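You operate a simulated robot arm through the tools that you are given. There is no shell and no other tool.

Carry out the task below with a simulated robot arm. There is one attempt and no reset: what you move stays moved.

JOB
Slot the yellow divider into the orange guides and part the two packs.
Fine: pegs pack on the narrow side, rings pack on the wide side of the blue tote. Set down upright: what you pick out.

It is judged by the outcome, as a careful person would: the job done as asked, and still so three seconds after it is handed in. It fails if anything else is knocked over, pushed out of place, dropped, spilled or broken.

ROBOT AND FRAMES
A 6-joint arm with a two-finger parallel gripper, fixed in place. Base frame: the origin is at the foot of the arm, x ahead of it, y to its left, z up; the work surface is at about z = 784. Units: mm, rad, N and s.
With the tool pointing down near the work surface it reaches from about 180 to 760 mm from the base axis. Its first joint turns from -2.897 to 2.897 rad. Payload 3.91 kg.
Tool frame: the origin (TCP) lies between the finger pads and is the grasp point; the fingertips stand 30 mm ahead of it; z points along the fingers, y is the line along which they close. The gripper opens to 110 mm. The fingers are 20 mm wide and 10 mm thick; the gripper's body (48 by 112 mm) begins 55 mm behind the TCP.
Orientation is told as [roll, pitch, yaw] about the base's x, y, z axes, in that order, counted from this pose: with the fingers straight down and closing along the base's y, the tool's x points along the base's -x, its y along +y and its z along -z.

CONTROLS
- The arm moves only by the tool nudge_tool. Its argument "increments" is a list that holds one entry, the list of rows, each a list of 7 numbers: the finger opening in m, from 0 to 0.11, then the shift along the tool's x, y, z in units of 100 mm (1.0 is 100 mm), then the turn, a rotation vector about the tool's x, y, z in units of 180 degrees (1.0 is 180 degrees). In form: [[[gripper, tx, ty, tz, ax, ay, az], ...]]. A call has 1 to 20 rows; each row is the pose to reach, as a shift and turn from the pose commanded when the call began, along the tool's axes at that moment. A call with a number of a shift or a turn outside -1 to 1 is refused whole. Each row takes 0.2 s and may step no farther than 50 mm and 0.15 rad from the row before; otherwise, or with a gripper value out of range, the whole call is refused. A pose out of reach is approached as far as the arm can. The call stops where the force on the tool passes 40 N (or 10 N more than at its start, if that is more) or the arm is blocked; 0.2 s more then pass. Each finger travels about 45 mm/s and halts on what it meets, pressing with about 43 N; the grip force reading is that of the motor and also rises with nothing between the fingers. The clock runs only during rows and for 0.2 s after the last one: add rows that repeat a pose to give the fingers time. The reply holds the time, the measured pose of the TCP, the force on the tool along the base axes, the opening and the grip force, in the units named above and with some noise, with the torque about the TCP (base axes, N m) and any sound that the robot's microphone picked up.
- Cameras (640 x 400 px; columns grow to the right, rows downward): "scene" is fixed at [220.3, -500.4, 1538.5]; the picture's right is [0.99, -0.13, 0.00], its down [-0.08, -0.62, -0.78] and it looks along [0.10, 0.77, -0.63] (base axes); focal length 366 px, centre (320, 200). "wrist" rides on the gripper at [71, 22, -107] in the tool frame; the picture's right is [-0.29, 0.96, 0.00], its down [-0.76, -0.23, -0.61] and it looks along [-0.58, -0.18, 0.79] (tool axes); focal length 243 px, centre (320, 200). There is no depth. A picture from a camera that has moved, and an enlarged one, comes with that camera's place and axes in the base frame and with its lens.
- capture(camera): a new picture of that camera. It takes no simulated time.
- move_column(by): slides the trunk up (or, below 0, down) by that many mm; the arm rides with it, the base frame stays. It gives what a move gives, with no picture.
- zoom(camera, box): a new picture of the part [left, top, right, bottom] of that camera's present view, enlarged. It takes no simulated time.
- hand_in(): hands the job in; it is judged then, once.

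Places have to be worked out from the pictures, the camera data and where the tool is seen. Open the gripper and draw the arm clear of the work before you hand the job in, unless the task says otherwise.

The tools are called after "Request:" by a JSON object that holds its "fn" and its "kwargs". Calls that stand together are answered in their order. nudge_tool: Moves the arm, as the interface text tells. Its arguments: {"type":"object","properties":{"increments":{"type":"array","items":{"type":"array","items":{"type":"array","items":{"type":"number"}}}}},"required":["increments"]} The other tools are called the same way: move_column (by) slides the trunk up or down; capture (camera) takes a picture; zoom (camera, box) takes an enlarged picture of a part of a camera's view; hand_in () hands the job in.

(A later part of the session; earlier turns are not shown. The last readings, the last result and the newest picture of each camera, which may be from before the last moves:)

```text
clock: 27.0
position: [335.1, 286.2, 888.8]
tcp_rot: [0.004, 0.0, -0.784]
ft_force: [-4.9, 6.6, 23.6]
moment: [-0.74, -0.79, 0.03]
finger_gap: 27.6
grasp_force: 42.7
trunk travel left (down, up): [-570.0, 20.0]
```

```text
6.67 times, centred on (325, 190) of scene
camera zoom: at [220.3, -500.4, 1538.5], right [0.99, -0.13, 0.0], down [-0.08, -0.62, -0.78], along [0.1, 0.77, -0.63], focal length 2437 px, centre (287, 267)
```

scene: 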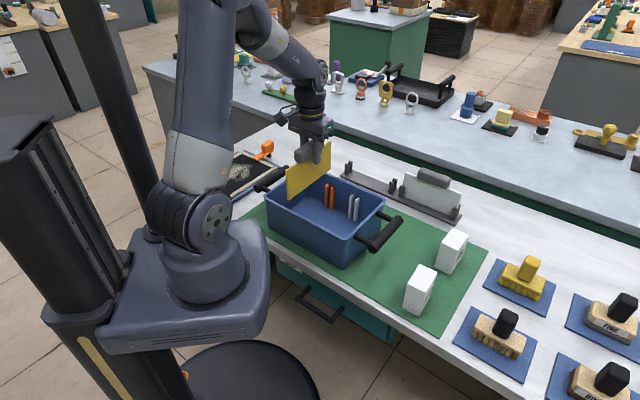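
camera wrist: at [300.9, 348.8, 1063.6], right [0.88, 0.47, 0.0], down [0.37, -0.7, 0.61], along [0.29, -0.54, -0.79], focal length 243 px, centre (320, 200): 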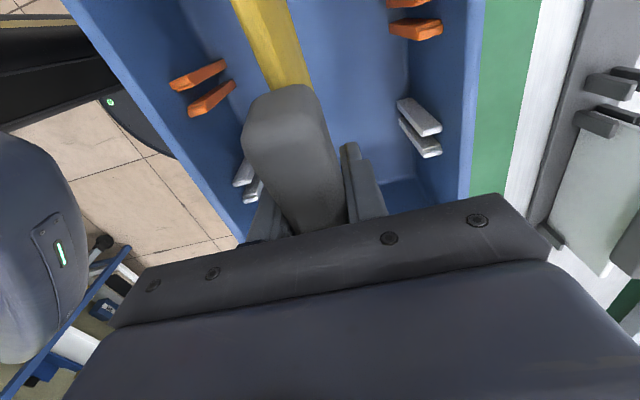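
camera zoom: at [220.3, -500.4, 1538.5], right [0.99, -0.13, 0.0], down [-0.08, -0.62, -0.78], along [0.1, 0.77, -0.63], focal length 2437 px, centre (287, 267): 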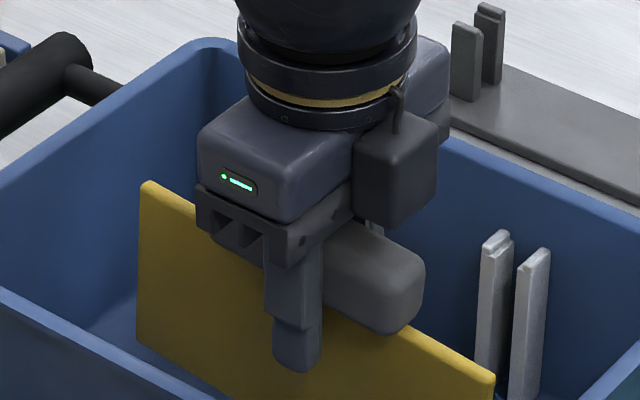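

The panel is still rotating with a steady force, so it isn't flat yet. I'll continue down.

Request:
{"fn": "nudge_tool", "kwargs": {"increments": [[[0.0, 0, 0, 0.02, 0, 0, 0], [0.0, 0, 0, 0.04, 0, 0, 0], [0.0, 0, 0, 0.06, 0, 0, 0]]]}}

Request:
{"fn": "zoom", "kwargs": {"camera": "scene", "box": [290, 160, 360, 220]}}

Request:
{"fn": "capture", "kwargs": {"camera": "scene"}}

```text
clock: 27.8
position: [335.8, 283.2, 883.0]
tcp_rot: [0.001, -0.001, -0.786]
ft_force: [-4.1, 5.9, 21.1]
moment: [-0.76, -0.88, 0.08]
finger_gap: 27.2
grasp_force: 42.7
trunk travel left (down, up): [-570.0, 20.0]
```

```text
6.67 times, centred on (325, 190) of scene
camera zoom: at [220.3, -500.4, 1538.5], right [0.99, -0.13, 0.0], down [-0.08, -0.62, -0.78], along [0.1, 0.77, -0.63], focal length 2437 px, centre (287, 267)
```

zoom: 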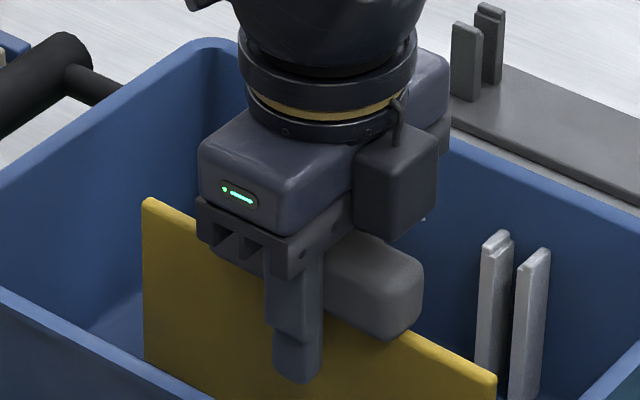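

```text
taken
```

scene: 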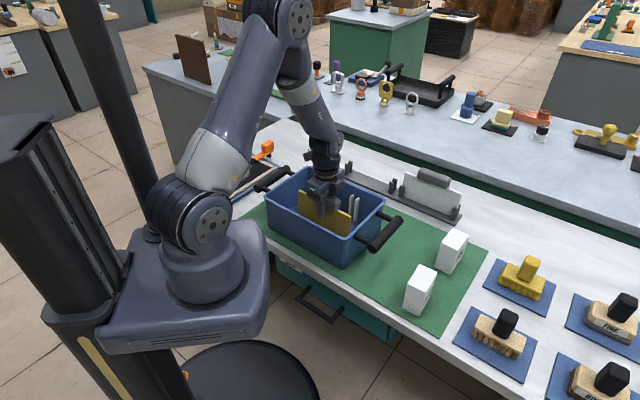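

The panel edge's slope is now within about 1° of the slope expected when level. I'll make one more small press.

Request:
{"fn": "nudge_tool", "kwargs": {"increments": [[[0.0, 0, 0, 0.01, 0, 0, 0], [0.0, 0, 0, 0.02, 0, 0, 0], [0.0, 0, 0, 0.03, 0, 0, 0], [0.0, 0, 0, 0.03, 0, 0, 0]]]}}

Request:
{"fn": "zoom", "kwargs": {"camera": "scene", "box": [290, 160, 360, 220]}}

```text
clock: 28.8
position: [335.1, 286.4, 880.5]
tcp_rot: [0.002, 0.002, -0.785]
ft_force: [-4.5, 4.5, 20.3]
moment: [-0.84, -0.89, 0.07]
finger_gap: 27.3
grasp_force: 43.5
trunk travel left (down, up): [-570.0, 20.0]
```

```text
6.67 times, centred on (325, 190) of scene
camera zoom: at [220.3, -500.4, 1538.5], right [0.99, -0.13, 0.0], down [-0.08, -0.62, -0.78], along [0.1, 0.77, -0.63], focal length 2437 px, centre (287, 267)
```

zoom: 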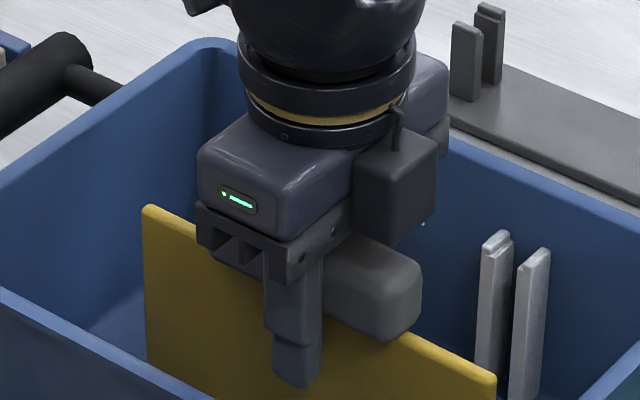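

The force and moment haven't jumped, so the other end isn't on the floor yet. I'll go 3 mm more.

Request:
{"fn": "nudge_tool", "kwargs": {"increments": [[[0.0, 0, 0, 0.01, 0, 0, 0], [0.0, 0, 0, 0.02, 0, 0, 0], [0.0, 0, 0, 0.03, 0, 0, 0], [0.0, 0, 0, 0.03, 0, 0, 0]]]}}

Request:
{"fn": "zoom", "kwargs": {"camera": "scene", "box": [290, 160, 360, 220]}}

```text
clock: 29.8
position: [335.9, 283.7, 877.7]
tcp_rot: [0.003, 0.0, -0.786]
ft_force: [-7.2, 5.2, 34.2]
moment: [-0.16, -0.13, 0.04]
finger_gap: 27.2
grasp_force: 42.6
trunk travel left (down, up): [-570.0, 20.0]
```

```text
6.67 times, centred on (325, 190) of scene
camera zoom: at [220.3, -500.4, 1538.5], right [0.99, -0.13, 0.0], down [-0.08, -0.62, -0.78], along [0.1, 0.77, -0.63], focal length 2437 px, centre (287, 267)
```

zoom: 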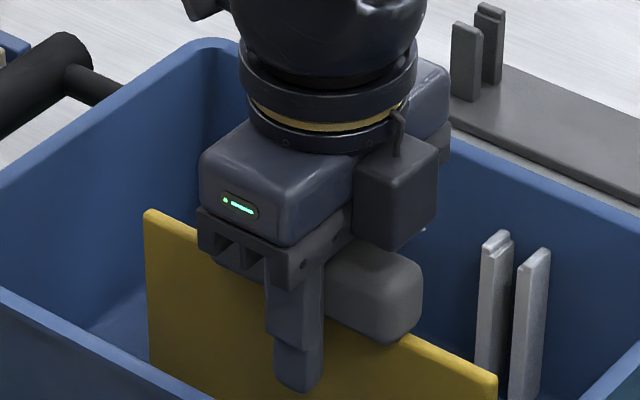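

The force jumped to 34 N while the moment fell to near zero, so the panel is flat on the floor at TCP z≈877.7. The known fingertip position calibrates the scene camera, and it shows the panel's centre about 5.5 mm towards the −x/+y end of my grip. I'll lift straight up.

Request:
{"fn": "nudge_tool", "kwargs": {"increments": [[[0.0, 0, 0, -0.03, 0, 0, 0], [0.0, 0, 0, -0.2, 0, 0, 0], [0.0, 0, 0, -0.5, 0, 0, 0], [0.0, 0, 0, -0.8, 0, 0, 0], [0.0, 0, 0, -1.0, 0, 0, 0], [0.0, 0, 0, -1.0, 0, 0, 0]]]}}

Request:
{"fn": "nudge_tool", "kwargs": {"increments": [[[0.0, 0, 0, -0.3, 0, 0, 0], [0.0, 0, 0, -0.62, 0, 0, 0], [0.0, 0, 0, -0.62, 0, 0, 0]]]}}

Request:
{"fn": "capture", "kwargs": {"camera": "wrist"}}

Request:
{"fn": "zoom", "kwargs": {"camera": "scene", "box": [270, 110, 380, 210]}}

```text
clock: 31.2
position: [337.0, 285.5, 976.4]
tcp_rot: [0.003, 0.001, -0.784]
ft_force: [-0.3, 0.6, -1.3]
moment: [-0.01, 0.02, 0.01]
finger_gap: 27.2
grasp_force: 43.0
trunk travel left (down, up): [-570.0, 20.0]
```

```text
clock: 32.0
position: [336.1, 283.0, 1038.3]
tcp_rot: [0.001, 0.0, -0.785]
ft_force: [-0.3, -0.1, -0.9]
moment: [0.0, -0.01, 0.02]
finger_gap: 27.2
grasp_force: 43.2
trunk travel left (down, up): [-570.0, 20.0]
```

```text
taken
camera wrist: at [299.5, 347.8, 1145.2], right [0.88, 0.47, 0.0], down [0.37, -0.7, 0.61], along [0.29, -0.54, -0.79], focal length 243 px, centre (320, 200)
```

wrist: 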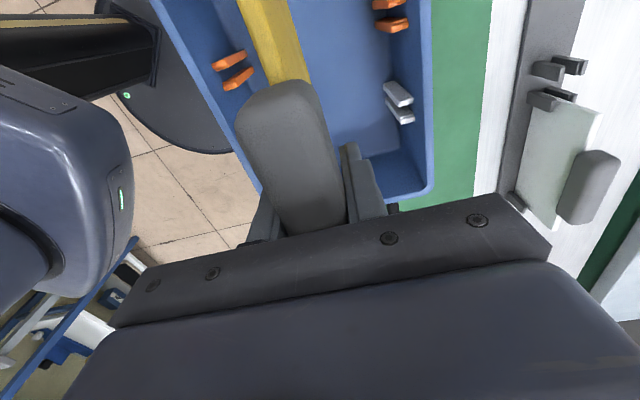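

```text
4.00 times, centred on (325, 160) of scene
camera zoom: at [220.3, -500.4, 1538.5], right [0.99, -0.13, 0.0], down [-0.08, -0.62, -0.78], along [0.1, 0.77, -0.63], focal length 1462 px, centre (300, 360)
```

zoom: 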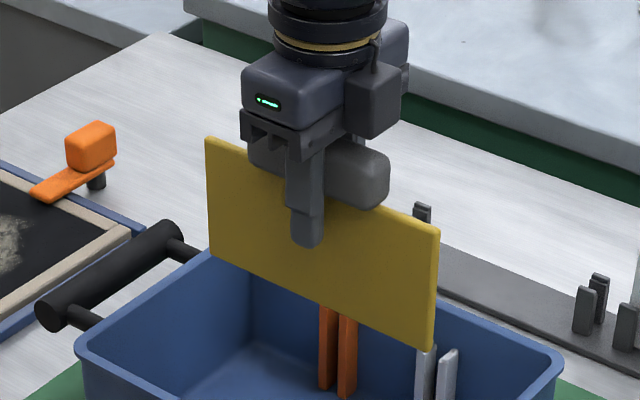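

Both orange pairs are visible beside the panel here, so I'll zoom in for one more independent measurement before turning.

Request:
{"fn": "zoom", "kwargs": {"camera": "wrist", "box": [200, 0, 440, 150]}}

```text
2.67 times, centred on (320, 75) of wrist
camera zoom: at [299.5, 347.8, 1145.2], right [0.88, 0.47, 0.0], down [0.37, -0.7, 0.61], along [0.29, -0.54, -0.79], focal length 647 px, centre (320, 533)
```

zoom: 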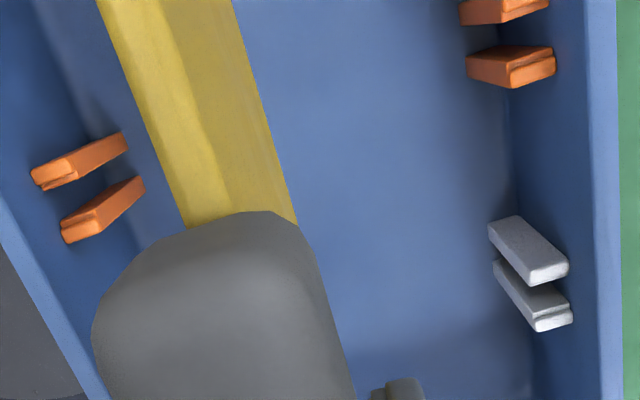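

Measured again, the slot ends are at (238.5, 258.4) and (360.8, 380.8), so the centre is (299.7, 319.6). Allowing for the 5.5 mm grip offset, the TCP belongs at about (303.6, 323.6) at yaw +45°. I'll move there and turn.

Request:
{"fn": "nudge_tool", "kwargs": {"increments": [[[0.0, 0.25, 0.022, 0, 0, 0, -0.03], [0.0, 0.502, 0.045, 0, 0, 0, -0.07], [0.0, 0.502, 0.045, 0, 0, 0, -0.11], [0.0, 0.502, 0.045, 0, 0, 0, -0.15], [0.0, 0.502, 0.045, 0, 0, 0, -0.19], [0.0, 0.502, 0.045, 0, 0, 0, -0.23], [0.0, 0.502, 0.045, 0, 0, 0, -0.27], [0.0, 0.502, 0.045, 0, 0, 0, -0.31], [0.0, 0.502, 0.045, 0, 0, 0, -0.35], [0.0, 0.502, 0.045, 0, 0, 0, -0.39], [0.0, 0.502, 0.045, 0, 0, 0, -0.43], [0.0, 0.502, 0.045, 0, 0, 0, -0.47], [0.0, 0.502, 0.045, 0, 0, 0, -0.5], [0.0, 0.502, 0.045, 0.28, 0, 0, -0.5], [0.0, 0.502, 0.045, 0.28, 0, 0, -0.5]]]}}

Request:
{"fn": "zoom", "kwargs": {"camera": "scene", "box": [260, 150, 400, 250]}}

Request:
{"fn": "zoom", "kwargs": {"camera": "scene", "box": [280, 170, 320, 210]}}

Request:
{"fn": "zoom", "kwargs": {"camera": "scene", "box": [310, 160, 350, 200]}}

Request:
{"fn": "zoom", "kwargs": {"camera": "wrist", "box": [180, 0, 420, 150]}}

```text
clock: 35.2
position: [304.1, 323.9, 1012.4]
tcp_rot: [0.0, -0.001, 0.786]
ft_force: [-0.3, 0.4, 0.1]
moment: [0.06, -0.01, 0.02]
finger_gap: 27.1
grasp_force: 43.1
trunk travel left (down, up): [-570.0, 20.0]
```

```text
4.00 times, centred on (330, 200) of scene
camera zoom: at [220.3, -500.4, 1538.5], right [0.99, -0.13, 0.0], down [-0.08, -0.62, -0.78], along [0.1, 0.77, -0.63], focal length 1462 px, centre (280, 200)
```

zoom: 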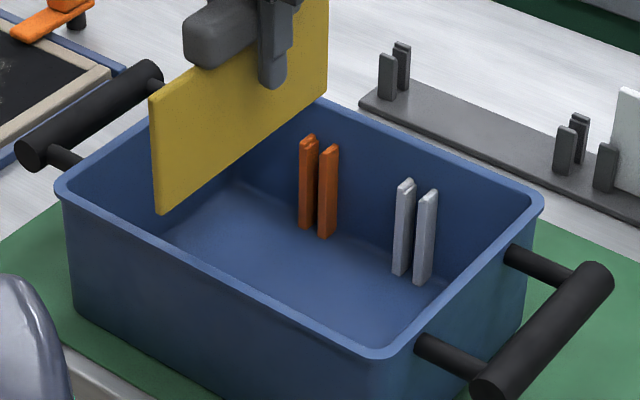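

```text
10.00 times, centred on (300, 190) of scene
camera zoom: at [220.3, -500.4, 1538.5], right [0.99, -0.13, 0.0], down [-0.08, -0.62, -0.78], along [0.1, 0.77, -0.63], focal length 3656 px, centre (520, 300)
```

zoom: 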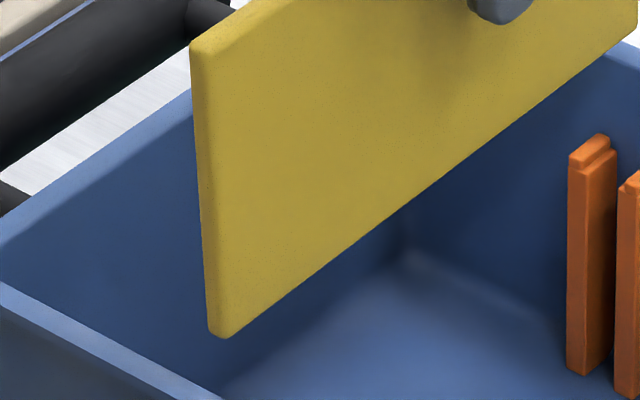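

```text
10.00 times, centred on (330, 180) of scene
camera zoom: at [220.3, -500.4, 1538.5], right [0.99, -0.13, 0.0], down [-0.08, -0.62, -0.78], along [0.1, 0.77, -0.63], focal length 3656 px, centre (220, 400)
```

zoom: 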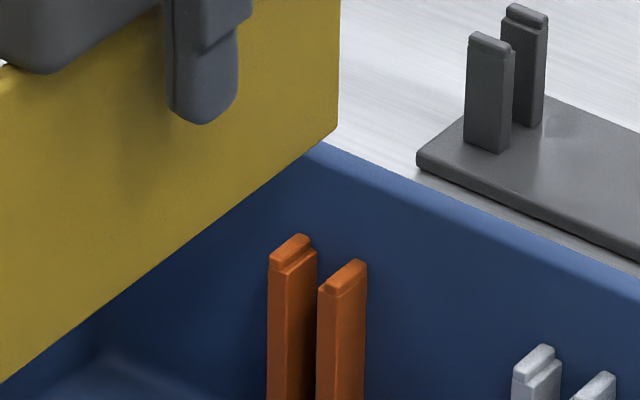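

```text
2.67 times, centred on (300, 75) of wrist
camera zoom: at [237.7, 286.8, 1117.7], right [-0.47, 0.88, 0.0], down [0.7, 0.37, 0.61], along [0.54, 0.29, -0.79], focal length 647 px, centre (373, 533)
```

zoom: 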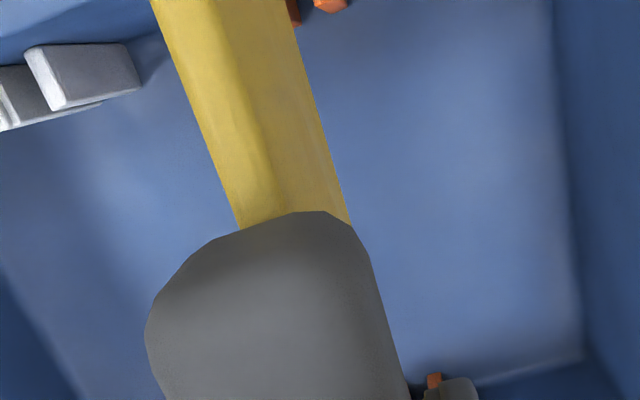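

The panel is level again. Projected to rim height, it clears the near rim by about 2.7 mm and the far rim by about 6 mm, and it lines up with the slot. I'll shift it 1.6 mm towards the far side and lower past the rim.

Request:
{"fn": "nudge_tool", "kwargs": {"increments": [[[0.0, -0.016, 0, 0.0, 0, 0, 0], [0.0, -0.016, 0, 0.08, 0, 0, 0], [0.0, -0.016, 0, 0.16, 0, 0, 0], [0.0, -0.016, 0, 0.22, 0, 0, 0], [0.0, -0.016, 0, 0.28, 0, 0, 0], [0.0, -0.016, 0, 0.28, 0, 0, 0]]]}}

Request:
{"fn": "zoom", "kwargs": {"camera": "scene", "box": [280, 170, 320, 210]}}

Request:
{"fn": "zoom", "kwargs": {"camera": "scene", "box": [310, 160, 350, 200]}}

```text
clock: 36.6
position: [304.9, 325.2, 984.5]
tcp_rot: [0.0, -0.001, 0.786]
ft_force: [0.1, 0.5, -1.7]
moment: [-0.03, -0.01, -0.02]
finger_gap: 27.6
grasp_force: 43.3
trunk travel left (down, up): [-570.0, 20.0]
```

```text
10.00 times, centred on (300, 190) of scene
camera zoom: at [220.3, -500.4, 1538.5], right [0.99, -0.13, 0.0], down [-0.08, -0.62, -0.78], along [0.1, 0.77, -0.63], focal length 3656 px, centre (520, 300)
```

zoom: 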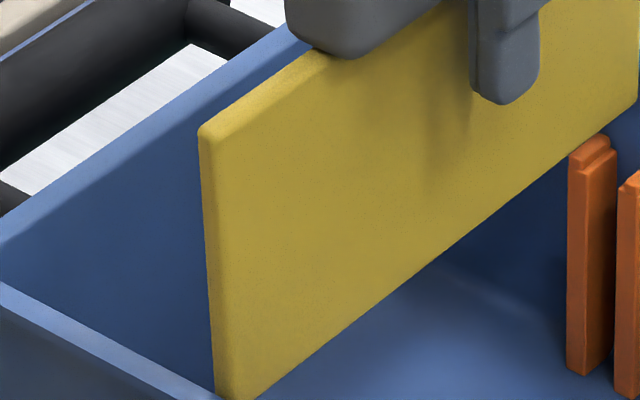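

```text
10.00 times, centred on (330, 180) of scene
camera zoom: at [220.3, -500.4, 1538.5], right [0.99, -0.13, 0.0], down [-0.08, -0.62, -0.78], along [0.1, 0.77, -0.63], focal length 3656 px, centre (220, 400)
```

zoom: 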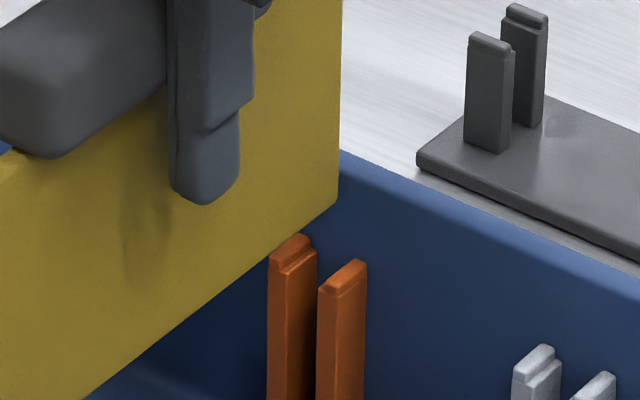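

The panel passed the rim with no contact and its far edge is aimed between the far guides. I'll continue down slowly into the guides.

Request:
{"fn": "nudge_tool", "kwargs": {"increments": [[[0.0, 0, 0, 0.06, 0, 0, 0], [0.0, 0, 0, 0.12, 0, 0, 0], [0.0, 0, 0, 0.17, 0, 0, 0], [0.0, 0, 0, 0.21, 0, 0, 0], [0.0, 0, 0, 0.24, 0, 0, 0]]]}}

Request:
{"fn": "zoom", "kwargs": {"camera": "scene", "box": [310, 160, 350, 200]}}

Request:
{"fn": "zoom", "kwargs": {"camera": "wrist", "box": [180, 0, 420, 150]}}

```text
clock: 37.8
position: [304.9, 324.3, 959.7]
tcp_rot: [0.0, -0.003, 0.786]
ft_force: [-1.2, 0.1, -0.4]
moment: [0.12, 0.06, 0.03]
finger_gap: 27.3
grasp_force: 43.0
trunk travel left (down, up): [-570.0, 20.0]
```

```text
10.00 times, centred on (330, 180) of scene
camera zoom: at [220.3, -500.4, 1538.5], right [0.99, -0.13, 0.0], down [-0.08, -0.62, -0.78], along [0.1, 0.77, -0.63], focal length 3656 px, centre (220, 400)
```

zoom: 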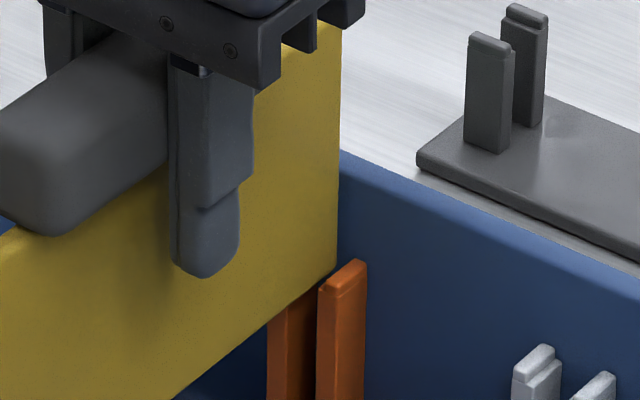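

```text
2.67 times, centred on (300, 75) of wrist
camera zoom: at [238.4, 287.5, 1065.8], right [-0.47, 0.88, 0.0], down [0.7, 0.37, 0.61], along [0.54, 0.29, -0.79], focal length 647 px, centre (373, 533)
```

zoom: 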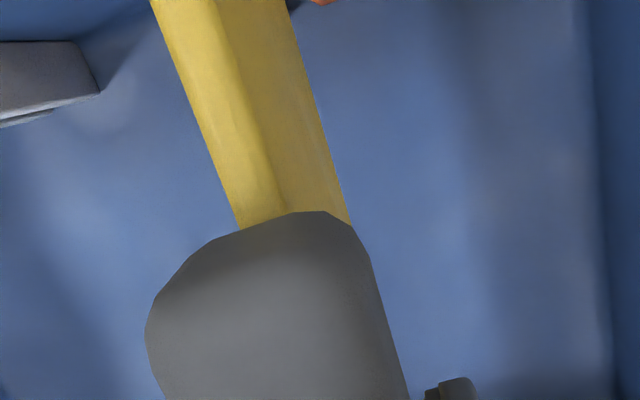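

The panel bottom is at about guide-top height, and its far edge is between the bars with no load. I'll go in gently.

Request:
{"fn": "nudge_tool", "kwargs": {"increments": [[[0.0, 0, 0, 0.03, 0, 0, 0], [0.0, 0, 0, 0.06, 0, 0, 0], [0.0, 0, 0, 0.09, 0, 0, 0], [0.0, 0, 0, 0.12, 0, 0, 0]]]}}

Request:
{"fn": "zoom", "kwargs": {"camera": "scene", "box": [310, 160, 350, 200]}}

```text
clock: 38.8
position: [304.6, 324.3, 947.3]
tcp_rot: [-0.001, -0.002, 0.786]
ft_force: [-0.1, 0.6, -1.7]
moment: [0.03, -0.04, -0.01]
finger_gap: 27.1
grasp_force: 43.2
trunk travel left (down, up): [-570.0, 20.0]
```

```text
10.00 times, centred on (330, 180) of scene
camera zoom: at [220.3, -500.4, 1538.5], right [0.99, -0.13, 0.0], down [-0.08, -0.62, -0.78], along [0.1, 0.77, -0.63], focal length 3656 px, centre (220, 400)
```

zoom: 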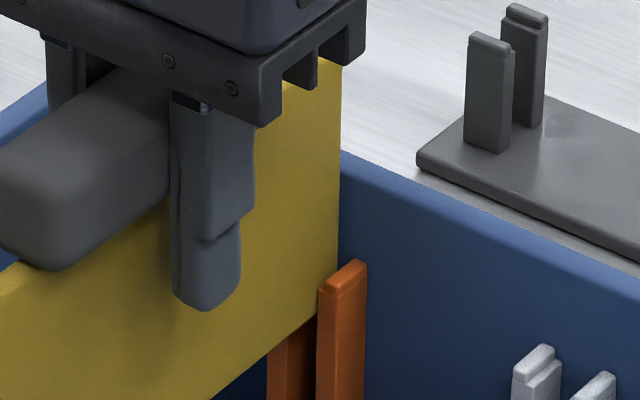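

It's entering the far guides with no contact force. I'll continue down in small steps towards the floor at TCP z≈878.

Request:
{"fn": "nudge_tool", "kwargs": {"increments": [[[0.0, 0, 0, 0.05, 0, 0, 0], [0.0, 0, 0, 0.1, 0, 0, 0], [0.0, 0, 0, 0.15, 0, 0, 0], [0.0, 0, 0, 0.2, 0, 0, 0], [0.0, 0, 0, 0.25, 0, 0, 0], [0.0, 0, 0, 0.3, 0, 0, 0], [0.0, 0, 0, 0.35, 0, 0, 0]]]}}

Request:
{"fn": "zoom", "kwargs": {"camera": "scene", "box": [260, 150, 400, 250]}}

Request:
{"fn": "zoom", "kwargs": {"camera": "wrist", "box": [80, 0, 480, 240]}}

```text
clock: 40.4
position: [306.0, 325.7, 912.5]
tcp_rot: [0.001, -0.002, 0.785]
ft_force: [-0.5, 0.2, -0.6]
moment: [0.08, -0.01, 0.0]
finger_gap: 27.4
grasp_force: 43.1
trunk travel left (down, up): [-570.0, 20.0]
```

```text
4.00 times, centred on (330, 200) of scene
camera zoom: at [220.3, -500.4, 1538.5], right [0.99, -0.13, 0.0], down [-0.08, -0.62, -0.78], along [0.1, 0.77, -0.63], focal length 1462 px, centre (280, 200)
```

zoom: 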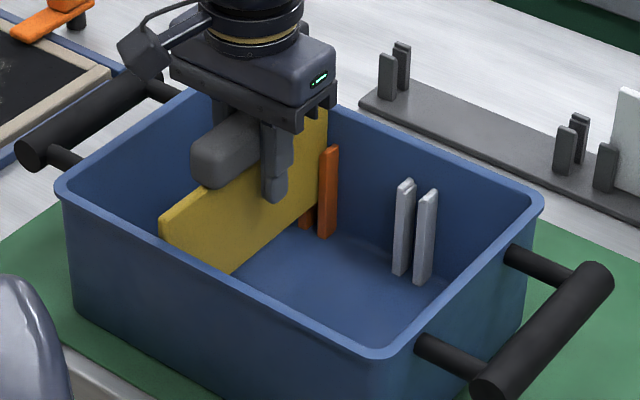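

```text
1.60 times, centred on (280, 120) of wrist
camera zoom: at [238.9, 288.4, 1018.4], right [-0.47, 0.88, 0.0], down [0.7, 0.37, 0.61], along [0.54, 0.29, -0.79], focal length 388 px, centre (384, 328)
```

zoom: 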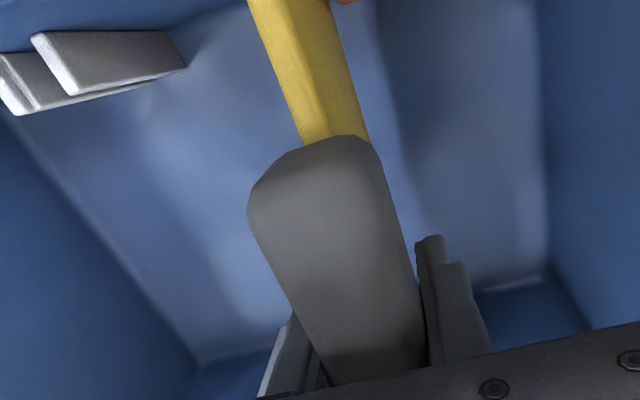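

All readings are clear at z≈912. I'll go down the remaining 33 mm in small steps.

Request:
{"fn": "nudge_tool", "kwargs": {"increments": [[[0.0, 0, 0, 0.05, 0, 0, 0], [0.0, 0, 0, 0.1, 0, 0, 0], [0.0, 0, 0, 0.15, 0, 0, 0], [0.0, 0, 0, 0.2, 0, 0, 0], [0.0, 0, 0, 0.25, 0, 0, 0], [0.0, 0, 0, 0.28, 0, 0, 0], [0.0, 0, 0, 0.3, 0, 0, 0], [0.0, 0, 0, 0.32, 0, 0, 0], [0.0, 0, 0, 0.335, 0, 0, 0]]]}}

Request:
{"fn": "zoom", "kwargs": {"camera": "scene", "box": [260, 150, 400, 250]}}

```text
clock: 42.4
position: [304.8, 325.6, 878.8]
tcp_rot: [-0.001, -0.002, 0.785]
ft_force: [0.3, -0.2, 5.3]
moment: [-0.24, 0.32, 0.01]
finger_gap: 27.2
grasp_force: 43.0
trunk travel left (down, up): [-570.0, 20.0]
```

```text
4.00 times, centred on (330, 200) of scene
camera zoom: at [220.3, -500.4, 1538.5], right [0.99, -0.13, 0.0], down [-0.08, -0.62, -0.78], along [0.1, 0.77, -0.63], focal length 1462 px, centre (280, 200)
```

zoom: 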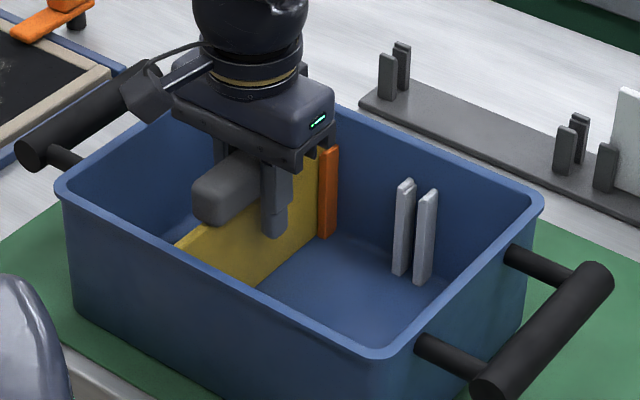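

5 N at z≈878.8 matches the flush-on-floor height measured before, so the divider is seated. I'll open the fingers moderately and rise straight up.

Request:
{"fn": "nudge_tool", "kwargs": {"increments": [[[0.06, 0, 0, 0.0, 0, 0, 0], [0.06, 0, 0, 0.0, 0, 0, 0], [0.06, 0, 0, 0.0, 0, 0, 0], [0.06, 0, 0, -0.2, 0, 0, 0], [0.06, 0, 0, -0.4, 0, 0, 0], [0.06, 0, 0, -0.7, 0, 0, 0], [0.06, 0, 0, -1.0, 0, 0, 0], [0.06, 0, 0, -1.0, 0, 0, 0]]]}}

Request:
{"fn": "nudge_tool", "kwargs": {"increments": [[[0.11, 0, 0, -0.3, 0, 0, 0], [0.11, 0, 0, -0.6, 0, 0, 0], [0.11, 0, 0, -0.6, 0, 0, 0], [0.11, 0, 0, -0.6, 0, 0, 0]]]}}

Request:
{"fn": "zoom", "kwargs": {"camera": "scene", "box": [260, 150, 400, 250]}}

Request:
{"fn": "capture", "kwargs": {"camera": "wrist"}}

```text
clock: 44.2
position: [303.7, 324.5, 978.4]
tcp_rot: [-0.001, -0.002, 0.786]
ft_force: [0.3, 0.2, -0.9]
moment: [-0.01, 0.0, 0.01]
finger_gap: 60.1
grasp_force: 0.1
trunk travel left (down, up): [-570.0, 20.0]
```

```text
clock: 45.2
position: [305.2, 324.4, 1037.8]
tcp_rot: [-0.001, -0.002, 0.787]
ft_force: [-0.2, 0.4, 0.3]
moment: [0.02, -0.03, 0.0]
finger_gap: 110.2
grasp_force: 0.1
trunk travel left (down, up): [-570.0, 20.0]
```

```text
4.00 times, centred on (330, 200) of scene
camera zoom: at [220.3, -500.4, 1538.5], right [0.99, -0.13, 0.0], down [-0.08, -0.62, -0.78], along [0.1, 0.77, -0.63], focal length 1462 px, centre (280, 200)
```

zoom: 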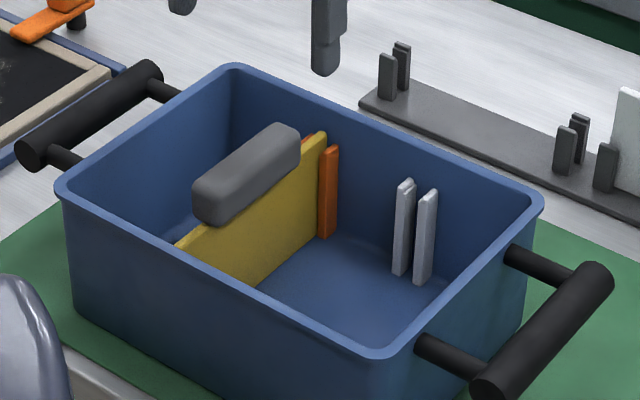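

```text
taken
camera wrist: at [239.2, 287.2, 1144.8], right [-0.47, 0.88, 0.0], down [0.7, 0.37, 0.61], along [0.54, 0.29, -0.79], focal length 243 px, centre (320, 200)
```

wrist: 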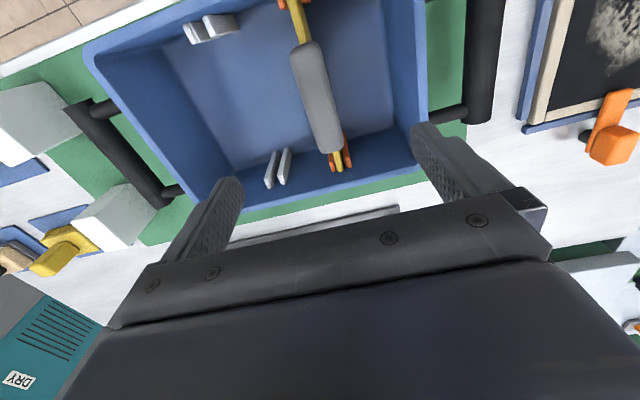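

The divider now stands upright in both orange guide pairs. I'll zoom in to confirm that and measure the two cells.

Request:
{"fn": "zoom", "kwargs": {"camera": "wrist", "box": [80, 0, 440, 220]}}

Request:
{"fn": "zoom", "kwargs": {"camera": "wrist", "box": [260, 0, 440, 190]}}

Request:
{"fn": "zoom", "kwargs": {"camera": "wrist", "box": [0, 70, 180, 260]}}

```text
1.78 times, centred on (260, 110) of wrist
camera zoom: at [239.2, 287.2, 1144.8], right [-0.47, 0.88, 0.0], down [0.7, 0.37, 0.61], along [0.54, 0.29, -0.79], focal length 431 px, centre (427, 360)
```

zoom: 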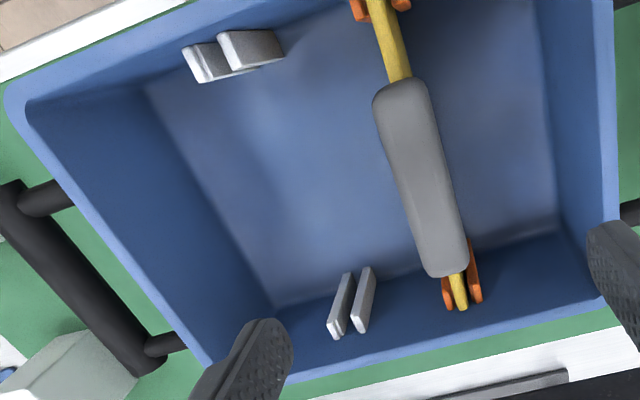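

```text
2.11 times, centred on (350, 95) of wrist
camera zoom: at [239.2, 287.2, 1144.8], right [-0.47, 0.88, 0.0], down [0.7, 0.37, 0.61], along [0.54, 0.29, -0.79], focal length 511 px, centre (257, 421)
```

zoom: 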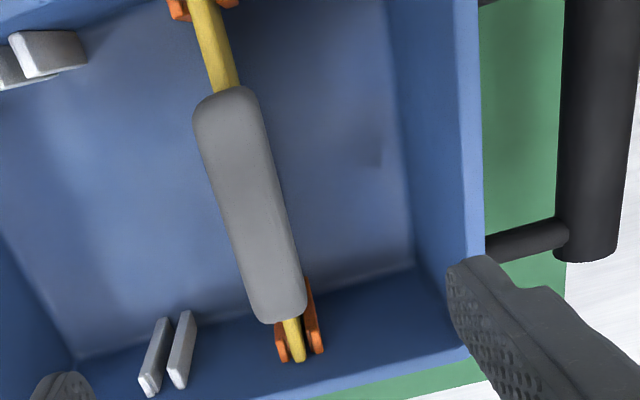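

```text
2.11 times, centred on (90, 165) of wrist
camera zoom: at [239.2, 287.2, 1144.8], right [-0.47, 0.88, 0.0], down [0.7, 0.37, 0.61], along [0.54, 0.29, -0.79], focal length 511 px, centre (804, 274)
```

zoom: 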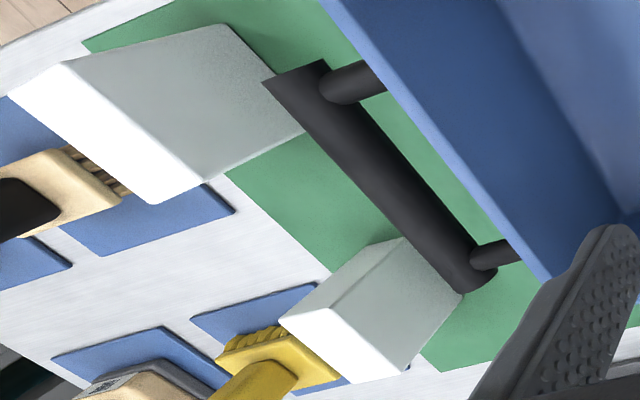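

The divider sits in both orange slots. The narrow cell at the −x/+y end is about 85 mm wide and the wide one about 175 mm. Next I'll swing over to the packs at safe height, turn to yaw −45°, and locate them.

Request:
{"fn": "nudge_tool", "kwargs": {"increments": [[[0.11, -0.02, -0.4, 0, 0, 0, 0.04], [0.11, -0.04, -0.8, 0, 0, 0, 0.08], [0.11, -0.04, -1.0, 0, 0, 0, 0.12], [0.11, -0.04, -1.0, 0, 0, 0, 0.16], [0.11, -0.04, -1.0, 0, 0, 0, 0.2], [0.11, -0.04, -1.0, 0, 0, 0, 0.24], [0.11, -0.04, -1.0, 0, 0, 0, 0.28], [0.11, -0.04, -1.0, 0, 0, 0, 0.32], [0.11, -0.04, -1.0, 0, 0, 0, 0.36], [0.11, -0.04, -1.0, 0, 0, 0, 0.4], [0.11, -0.04, -1.0, 0, 0, 0, 0.44], [0.11, -0.04, -1.0, 0, 0, 0, 0.48], [0.11, -0.04, -1.0, 0, 0, 0, 0.5], [0.11, -0.04, -1.0, 0, 0, 0, 0.5]]]}}

Request:
{"fn": "nudge_tool", "kwargs": {"increments": [[[0.11, -0.48, 0.03, 0, 0, 0, 0], [0.11, -0.96, 0.05, 0, 0, 0, 0], [0.11, -1.0, 0.05, 0, 0, 0, 0]]]}}

Request:
{"fn": "nudge_tool", "kwargs": {"increments": [[[0.11, -0.48, 0.03, 0, 0, 0, 0], [0.11, -0.96, 0.05, 0, 0, 0, 0], [0.11, -1.0, 0.05, 0, 0, 0, 0], [0.11, -1.0, 0.05, 0, 0, 0, 0]]]}}

Request:
{"fn": "capture", "kwargs": {"camera": "wrist"}}

Request:
{"fn": "capture", "kwargs": {"camera": "scene"}}

```text
clock: 48.2
position: [378.0, 256.6, 1040.2]
tcp_rot: [0.003, 0.0, -0.788]
ft_force: [-0.3, -0.3, 0.5]
moment: [-0.02, -0.02, 0.0]
finger_gap: 109.9
grasp_force: 0.1
trunk travel left (down, up): [-570.0, 20.0]
```

```text
clock: 49.0
position: [452.0, 190.6, 1038.4]
tcp_rot: [0.002, 0.0, -0.787]
ft_force: [-0.2, -1.0, 0.5]
moment: [-0.01, 0.02, 0.01]
finger_gap: 110.0
grasp_force: 0.1
trunk travel left (down, up): [-570.0, 20.0]
```

```text
clock: 50.0
position: [527.0, 121.4, 1037.5]
tcp_rot: [0.001, 0.0, -0.784]
ft_force: [0.5, 0.3, -0.7]
moment: [-0.02, -0.03, 0.02]
finger_gap: 109.9
grasp_force: 0.1
trunk travel left (down, up): [-570.0, 20.0]
```

```text
taken
camera wrist: at [491.4, 185.9, 1144.4], right [0.88, 0.47, 0.0], down [0.37, -0.7, 0.61], along [0.29, -0.54, -0.79], focal length 243 px, centre (320, 200)
```

wrist: 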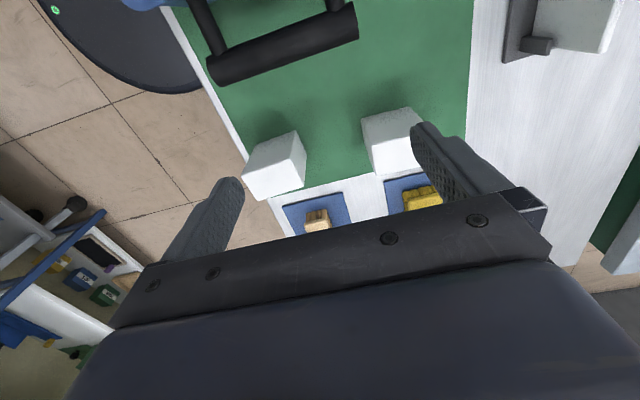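

```text
taken
```

scene: 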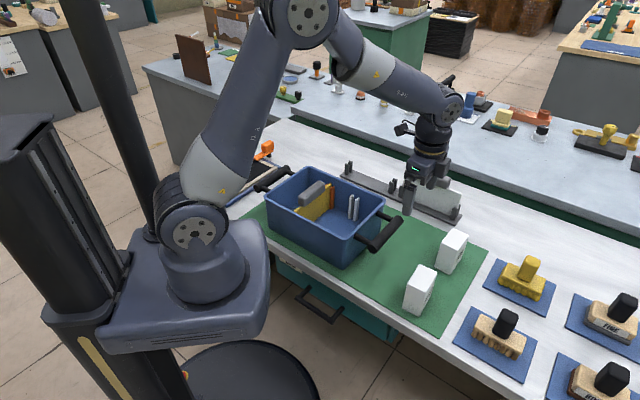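

Both packs are in view. I'll zoom in to measure their top faces.

Request:
{"fn": "zoom", "kwargs": {"camera": "wrist", "box": [230, 90, 440, 220]}}

Request:
{"fn": "zoom", "kwargs": {"camera": "wrist", "box": [230, 120, 320, 210]}}

```text
3.05 times, centred on (335, 155) of wrist
camera zoom: at [491.4, 185.9, 1144.4], right [0.88, 0.47, 0.0], down [0.37, -0.7, 0.61], along [0.29, -0.54, -0.79], focal length 739 px, centre (274, 337)
```

zoom: 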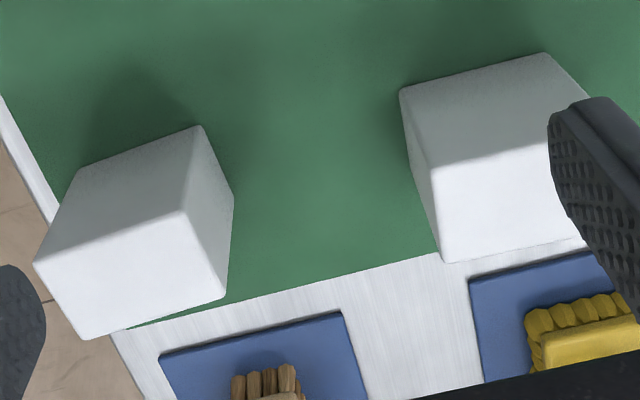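

```text
4.44 times, centred on (275, 165) of wrist
camera zoom: at [491.4, 185.9, 1144.4], right [0.88, 0.47, 0.0], down [0.37, -0.7, 0.61], along [0.29, -0.54, -0.79], focal length 1078 px, centre (520, 356)
```

zoom: 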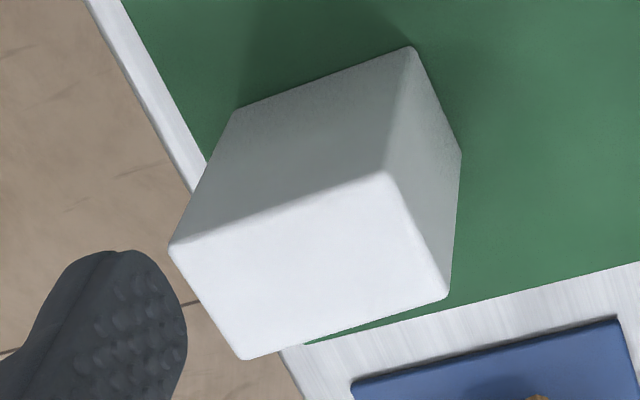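

The RINGS candidate is centred near (519, 2), with its long axis at 48°. I'll double-check the labels with tight scene zooms before picking anything.

Request:
{"fn": "zoom", "kwargs": {"camera": "scene", "box": [418, 280, 438, 312]}}

Request:
{"fn": "zoom", "kwargs": {"camera": "scene", "box": [452, 240, 468, 268]}}

```text
12.50 times, centred on (428, 296) of scene
camera zoom: at [220.3, -500.4, 1538.5], right [0.99, -0.13, 0.0], down [-0.08, -0.62, -0.78], along [0.1, 0.77, -0.63], focal length 4570 px, centre (-1030, -1000)
```

zoom: 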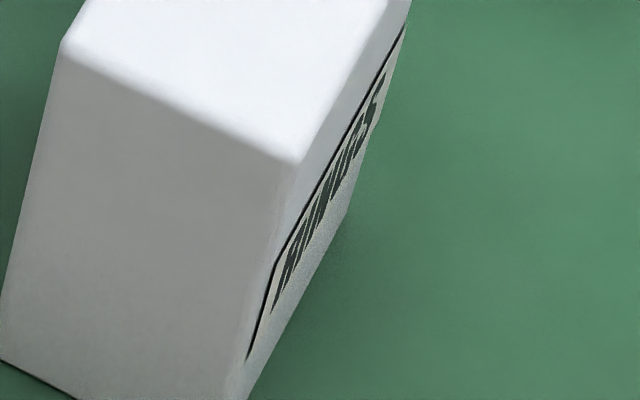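

```text
14.29 times, centred on (460, 254) of scene
camera zoom: at [220.3, -500.4, 1538.5], right [0.99, -0.13, 0.0], down [-0.08, -0.62, -0.78], along [0.1, 0.77, -0.63], focal length 5223 px, centre (-1680, -571)
```

zoom: 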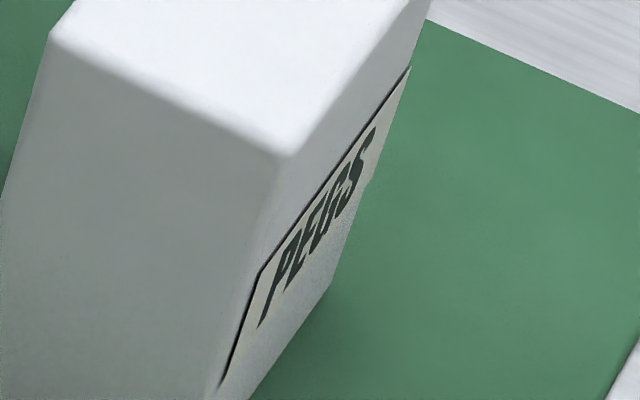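

The near pack reads RINGS and the far one PEGS. I'll move above the rings pack, turn 3° to match it, and check alignment.

Request:
{"fn": "nudge_tool", "kwargs": {"increments": [[[0.11, -0.3, -0.34, 0.0, 0, 0, -0.005], [0.11, -0.6, -0.68, 0.0, 0, 0, -0.01], [0.11, -0.786, -0.892, 0.0, 0, 0, -0.0167], [0.11, -0.786, -0.892, 0.4, 0, 0, -0.0167], [0.11, -0.786, -0.892, 0.7, 0, 0, -0.0167], [0.11, -0.786, -0.892, 0.7, 0, 0, -0.0167]]]}}

Request:
{"fn": "zoom", "kwargs": {"camera": "wrist", "box": [180, 60, 480, 250]}}

Request:
{"fn": "zoom", "kwargs": {"camera": "scene", "box": [370, 200, 490, 320]}}

```text
clock: 51.4
position: [520.6, 4.4, 966.7]
tcp_rot: [0.002, -0.001, -0.734]
ft_force: [-0.7, 0.4, -0.3]
moment: [-0.05, 0.03, 0.02]
finger_gap: 110.3
grasp_force: 0.1
trunk travel left (down, up): [-570.0, 20.0]
```

```text
2.11 times, centred on (330, 155) of wrist
camera zoom: at [481.5, 66.2, 1073.6], right [0.86, 0.52, 0.0], down [0.41, -0.68, 0.61], along [0.32, -0.52, -0.79], focal length 511 px, centre (299, 295)
```

zoom: 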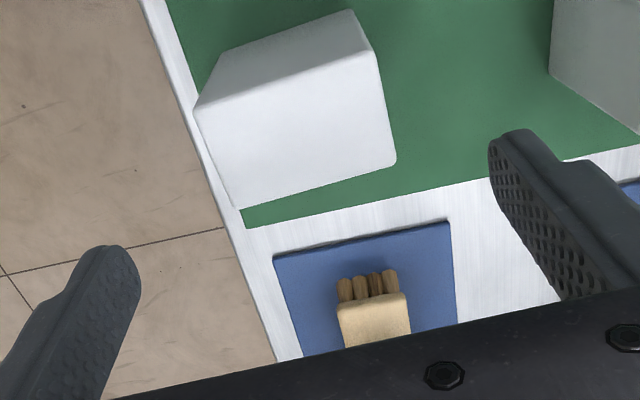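

```text
3.33 times, centred on (430, 260) of scene
camera zoom: at [220.3, -500.4, 1538.5], right [0.99, -0.13, 0.0], down [-0.08, -0.62, -0.78], along [0.1, 0.77, -0.63], focal length 1219 px, centre (-47, 0)
```

zoom: 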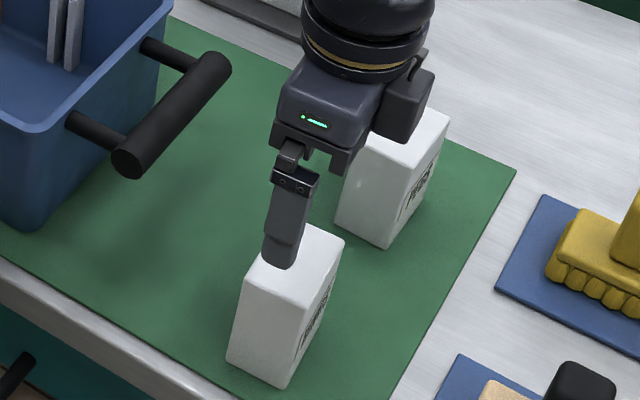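

The gripper is centred on the rings pack and aligned with its long side, with about 20 mm to spare on each side. I'll lower around it.

Request:
{"fn": "nudge_tool", "kwargs": {"increments": [[[0.11, 0, 0, 0.3, 0, 0, 0], [0.11, 0, 0, 0.6, 0, 0, 0], [0.11, 0, 0, 0.8, 0, 0, 0], [0.11, 0, 0, 0.9, 0, 0, 0], [0.11, 0, 0, 1.0, 0, 0, 0], [0.11, 0, 0, 1.0, 0, 0, 0]]]}}

Request:
{"fn": "nudge_tool", "kwargs": {"increments": [[[0.11, 0, 0, 0.08, 0, 0, 0], [0.11, 0, 0, 0.17, 0, 0, 0], [0.11, 0, 0, 0.17, 0, 0, 0]]]}}

Request:
{"fn": "capture", "kwargs": {"camera": "wrist"}}

Request:
{"fn": "zoom", "kwargs": {"camera": "scene", "box": [370, 200, 490, 320]}}

```text
clock: 52.8
position: [519.5, 3.3, 867.6]
tcp_rot: [0.0, 0.001, -0.733]
ft_force: [0.2, -0.3, -0.5]
moment: [-0.02, 0.0, 0.03]
finger_gap: 109.8
grasp_force: 0.0
trunk travel left (down, up): [-570.0, 20.0]
```

```text
clock: 53.6
position: [519.9, 3.2, 851.4]
tcp_rot: [0.003, 0.0, -0.733]
ft_force: [-0.4, 0.3, -0.1]
moment: [0.04, 0.01, 0.06]
finger_gap: 109.7
grasp_force: 0.1
trunk travel left (down, up): [-570.0, 20.0]
```

```text
taken
camera wrist: at [480.8, 66.7, 957.3], right [0.86, 0.52, 0.0], down [0.41, -0.68, 0.61], along [0.32, -0.52, -0.79], focal length 243 px, centre (320, 200)
```

wrist: 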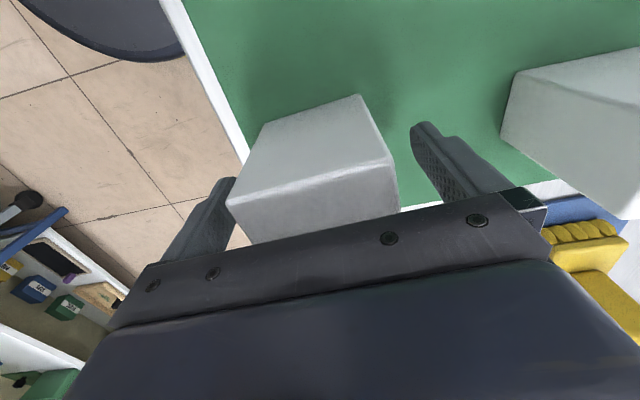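

```text
3.33 times, centred on (430, 260) of scene
camera zoom: at [220.3, -500.4, 1538.5], right [0.99, -0.13, 0.0], down [-0.08, -0.62, -0.78], along [0.1, 0.77, -0.63], focal length 1219 px, centre (-47, 0)
```

zoom: 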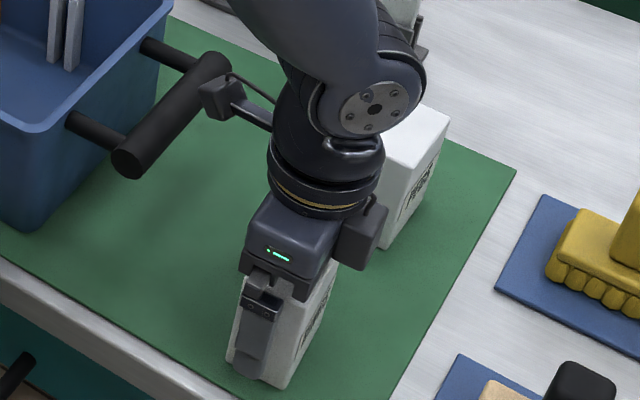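

The fingers straddle the pack with a clear gap on both sides. I'll close.

Request:
{"fn": "nudge_tool", "kwargs": {"increments": [[[0.05, 0, 0, 0, 0, 0, 0], [0.05, 0, 0, 0, 0, 0, 0], [0.05, 0, 0, 0, 0, 0, 0], [0.05, 0, 0, 0, 0, 0, 0], [0.05, 0, 0, 0, 0, 0, 0]]]}}

Request:
{"fn": "capture", "kwargs": {"camera": "wrist"}}

```text
clock: 54.8
position: [521.0, 4.6, 851.0]
tcp_rot: [0.0, -0.001, -0.733]
ft_force: [0.2, 0.2, -0.5]
moment: [-0.03, 0.05, 0.01]
finger_gap: 72.0
grasp_force: 42.8
trunk travel left (down, up): [-570.0, 20.0]
```

```text
taken
camera wrist: at [480.8, 66.6, 957.4], right [0.86, 0.52, 0.0], down [0.41, -0.68, 0.61], along [0.32, -0.52, -0.79], focal length 243 px, centre (320, 200)
```

wrist: 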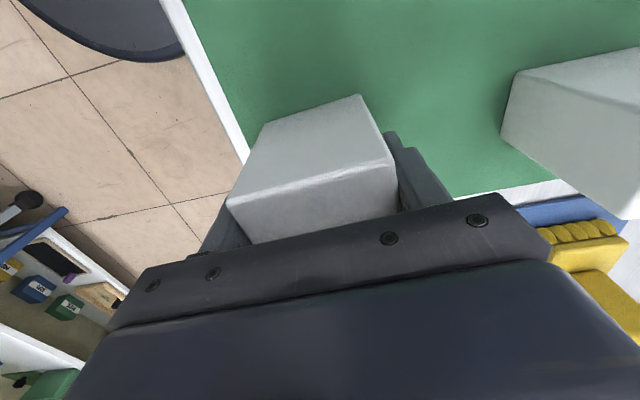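

The rings pack is held at a 72 mm gap. I'll lift it straight up well above the rim height and straighten to yaw −45°.

Request:
{"fn": "nudge_tool", "kwargs": {"increments": [[[0.05, 0, 0, -0.05, 0, 0, 0], [0.05, 0, 0, -0.1, 0, 0, 0], [0.05, 0, 0, -0.4, 0, 0, 0], [0.05, 0, 0, -0.7, 0, 0, 0], [0.05, 0, 0, -1.0, 0, 0, 0], [0.05, 0, 0, -1.0, 0, 0, 0]]]}}

Request:
{"fn": "nudge_tool", "kwargs": {"increments": [[[0.05, 0, 0, -0.3, 0, 0, 0.008], [0.05, 0, 0, -0.6, 0, 0, 0.0167], [0.05, 0, 0, -0.6, 0, 0, 0.0167]]]}}

Request:
{"fn": "capture", "kwargs": {"camera": "scene"}}

Request:
{"fn": "capture", "kwargs": {"camera": "wrist"}}

```text
clock: 56.2
position: [519.9, 3.1, 950.2]
tcp_rot: [0.002, 0.001, -0.733]
ft_force: [-0.4, -0.2, -2.4]
moment: [0.0, -0.01, -0.02]
finger_gap: 71.9
grasp_force: 42.9
trunk travel left (down, up): [-570.0, 20.0]
```

```text
clock: 57.0
position: [519.8, 1.8, 1013.3]
tcp_rot: [0.0, 0.001, -0.786]
ft_force: [-0.5, -0.1, -2.5]
moment: [0.03, -0.03, -0.02]
finger_gap: 71.8
grasp_force: 42.9
trunk travel left (down, up): [-570.0, 20.0]
```

```text
taken
```

scene: 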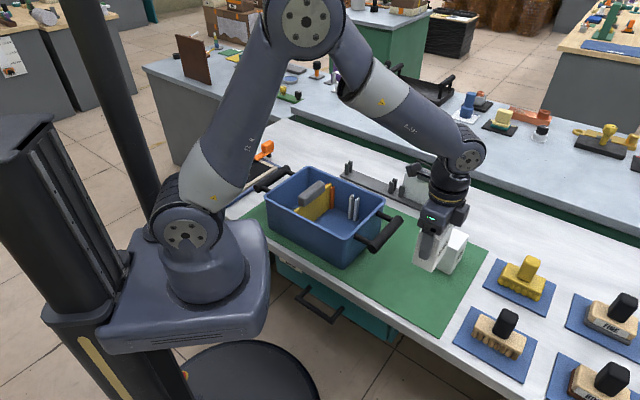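

```text
taken
camera wrist: at [484.0, 66.4, 1119.1], right [0.88, 0.47, 0.0], down [0.37, -0.7, 0.61], along [0.29, -0.54, -0.79], focal length 243 px, centre (320, 200)
```

wrist: 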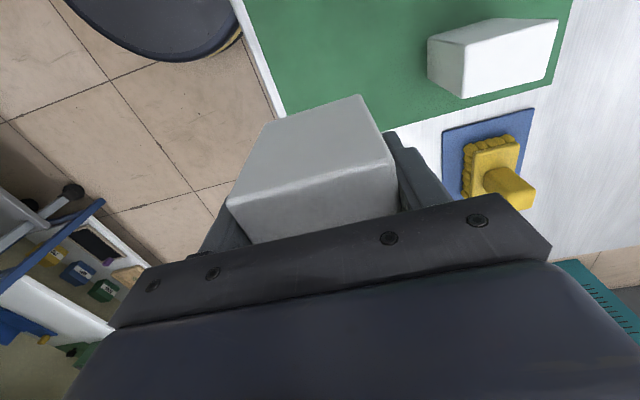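

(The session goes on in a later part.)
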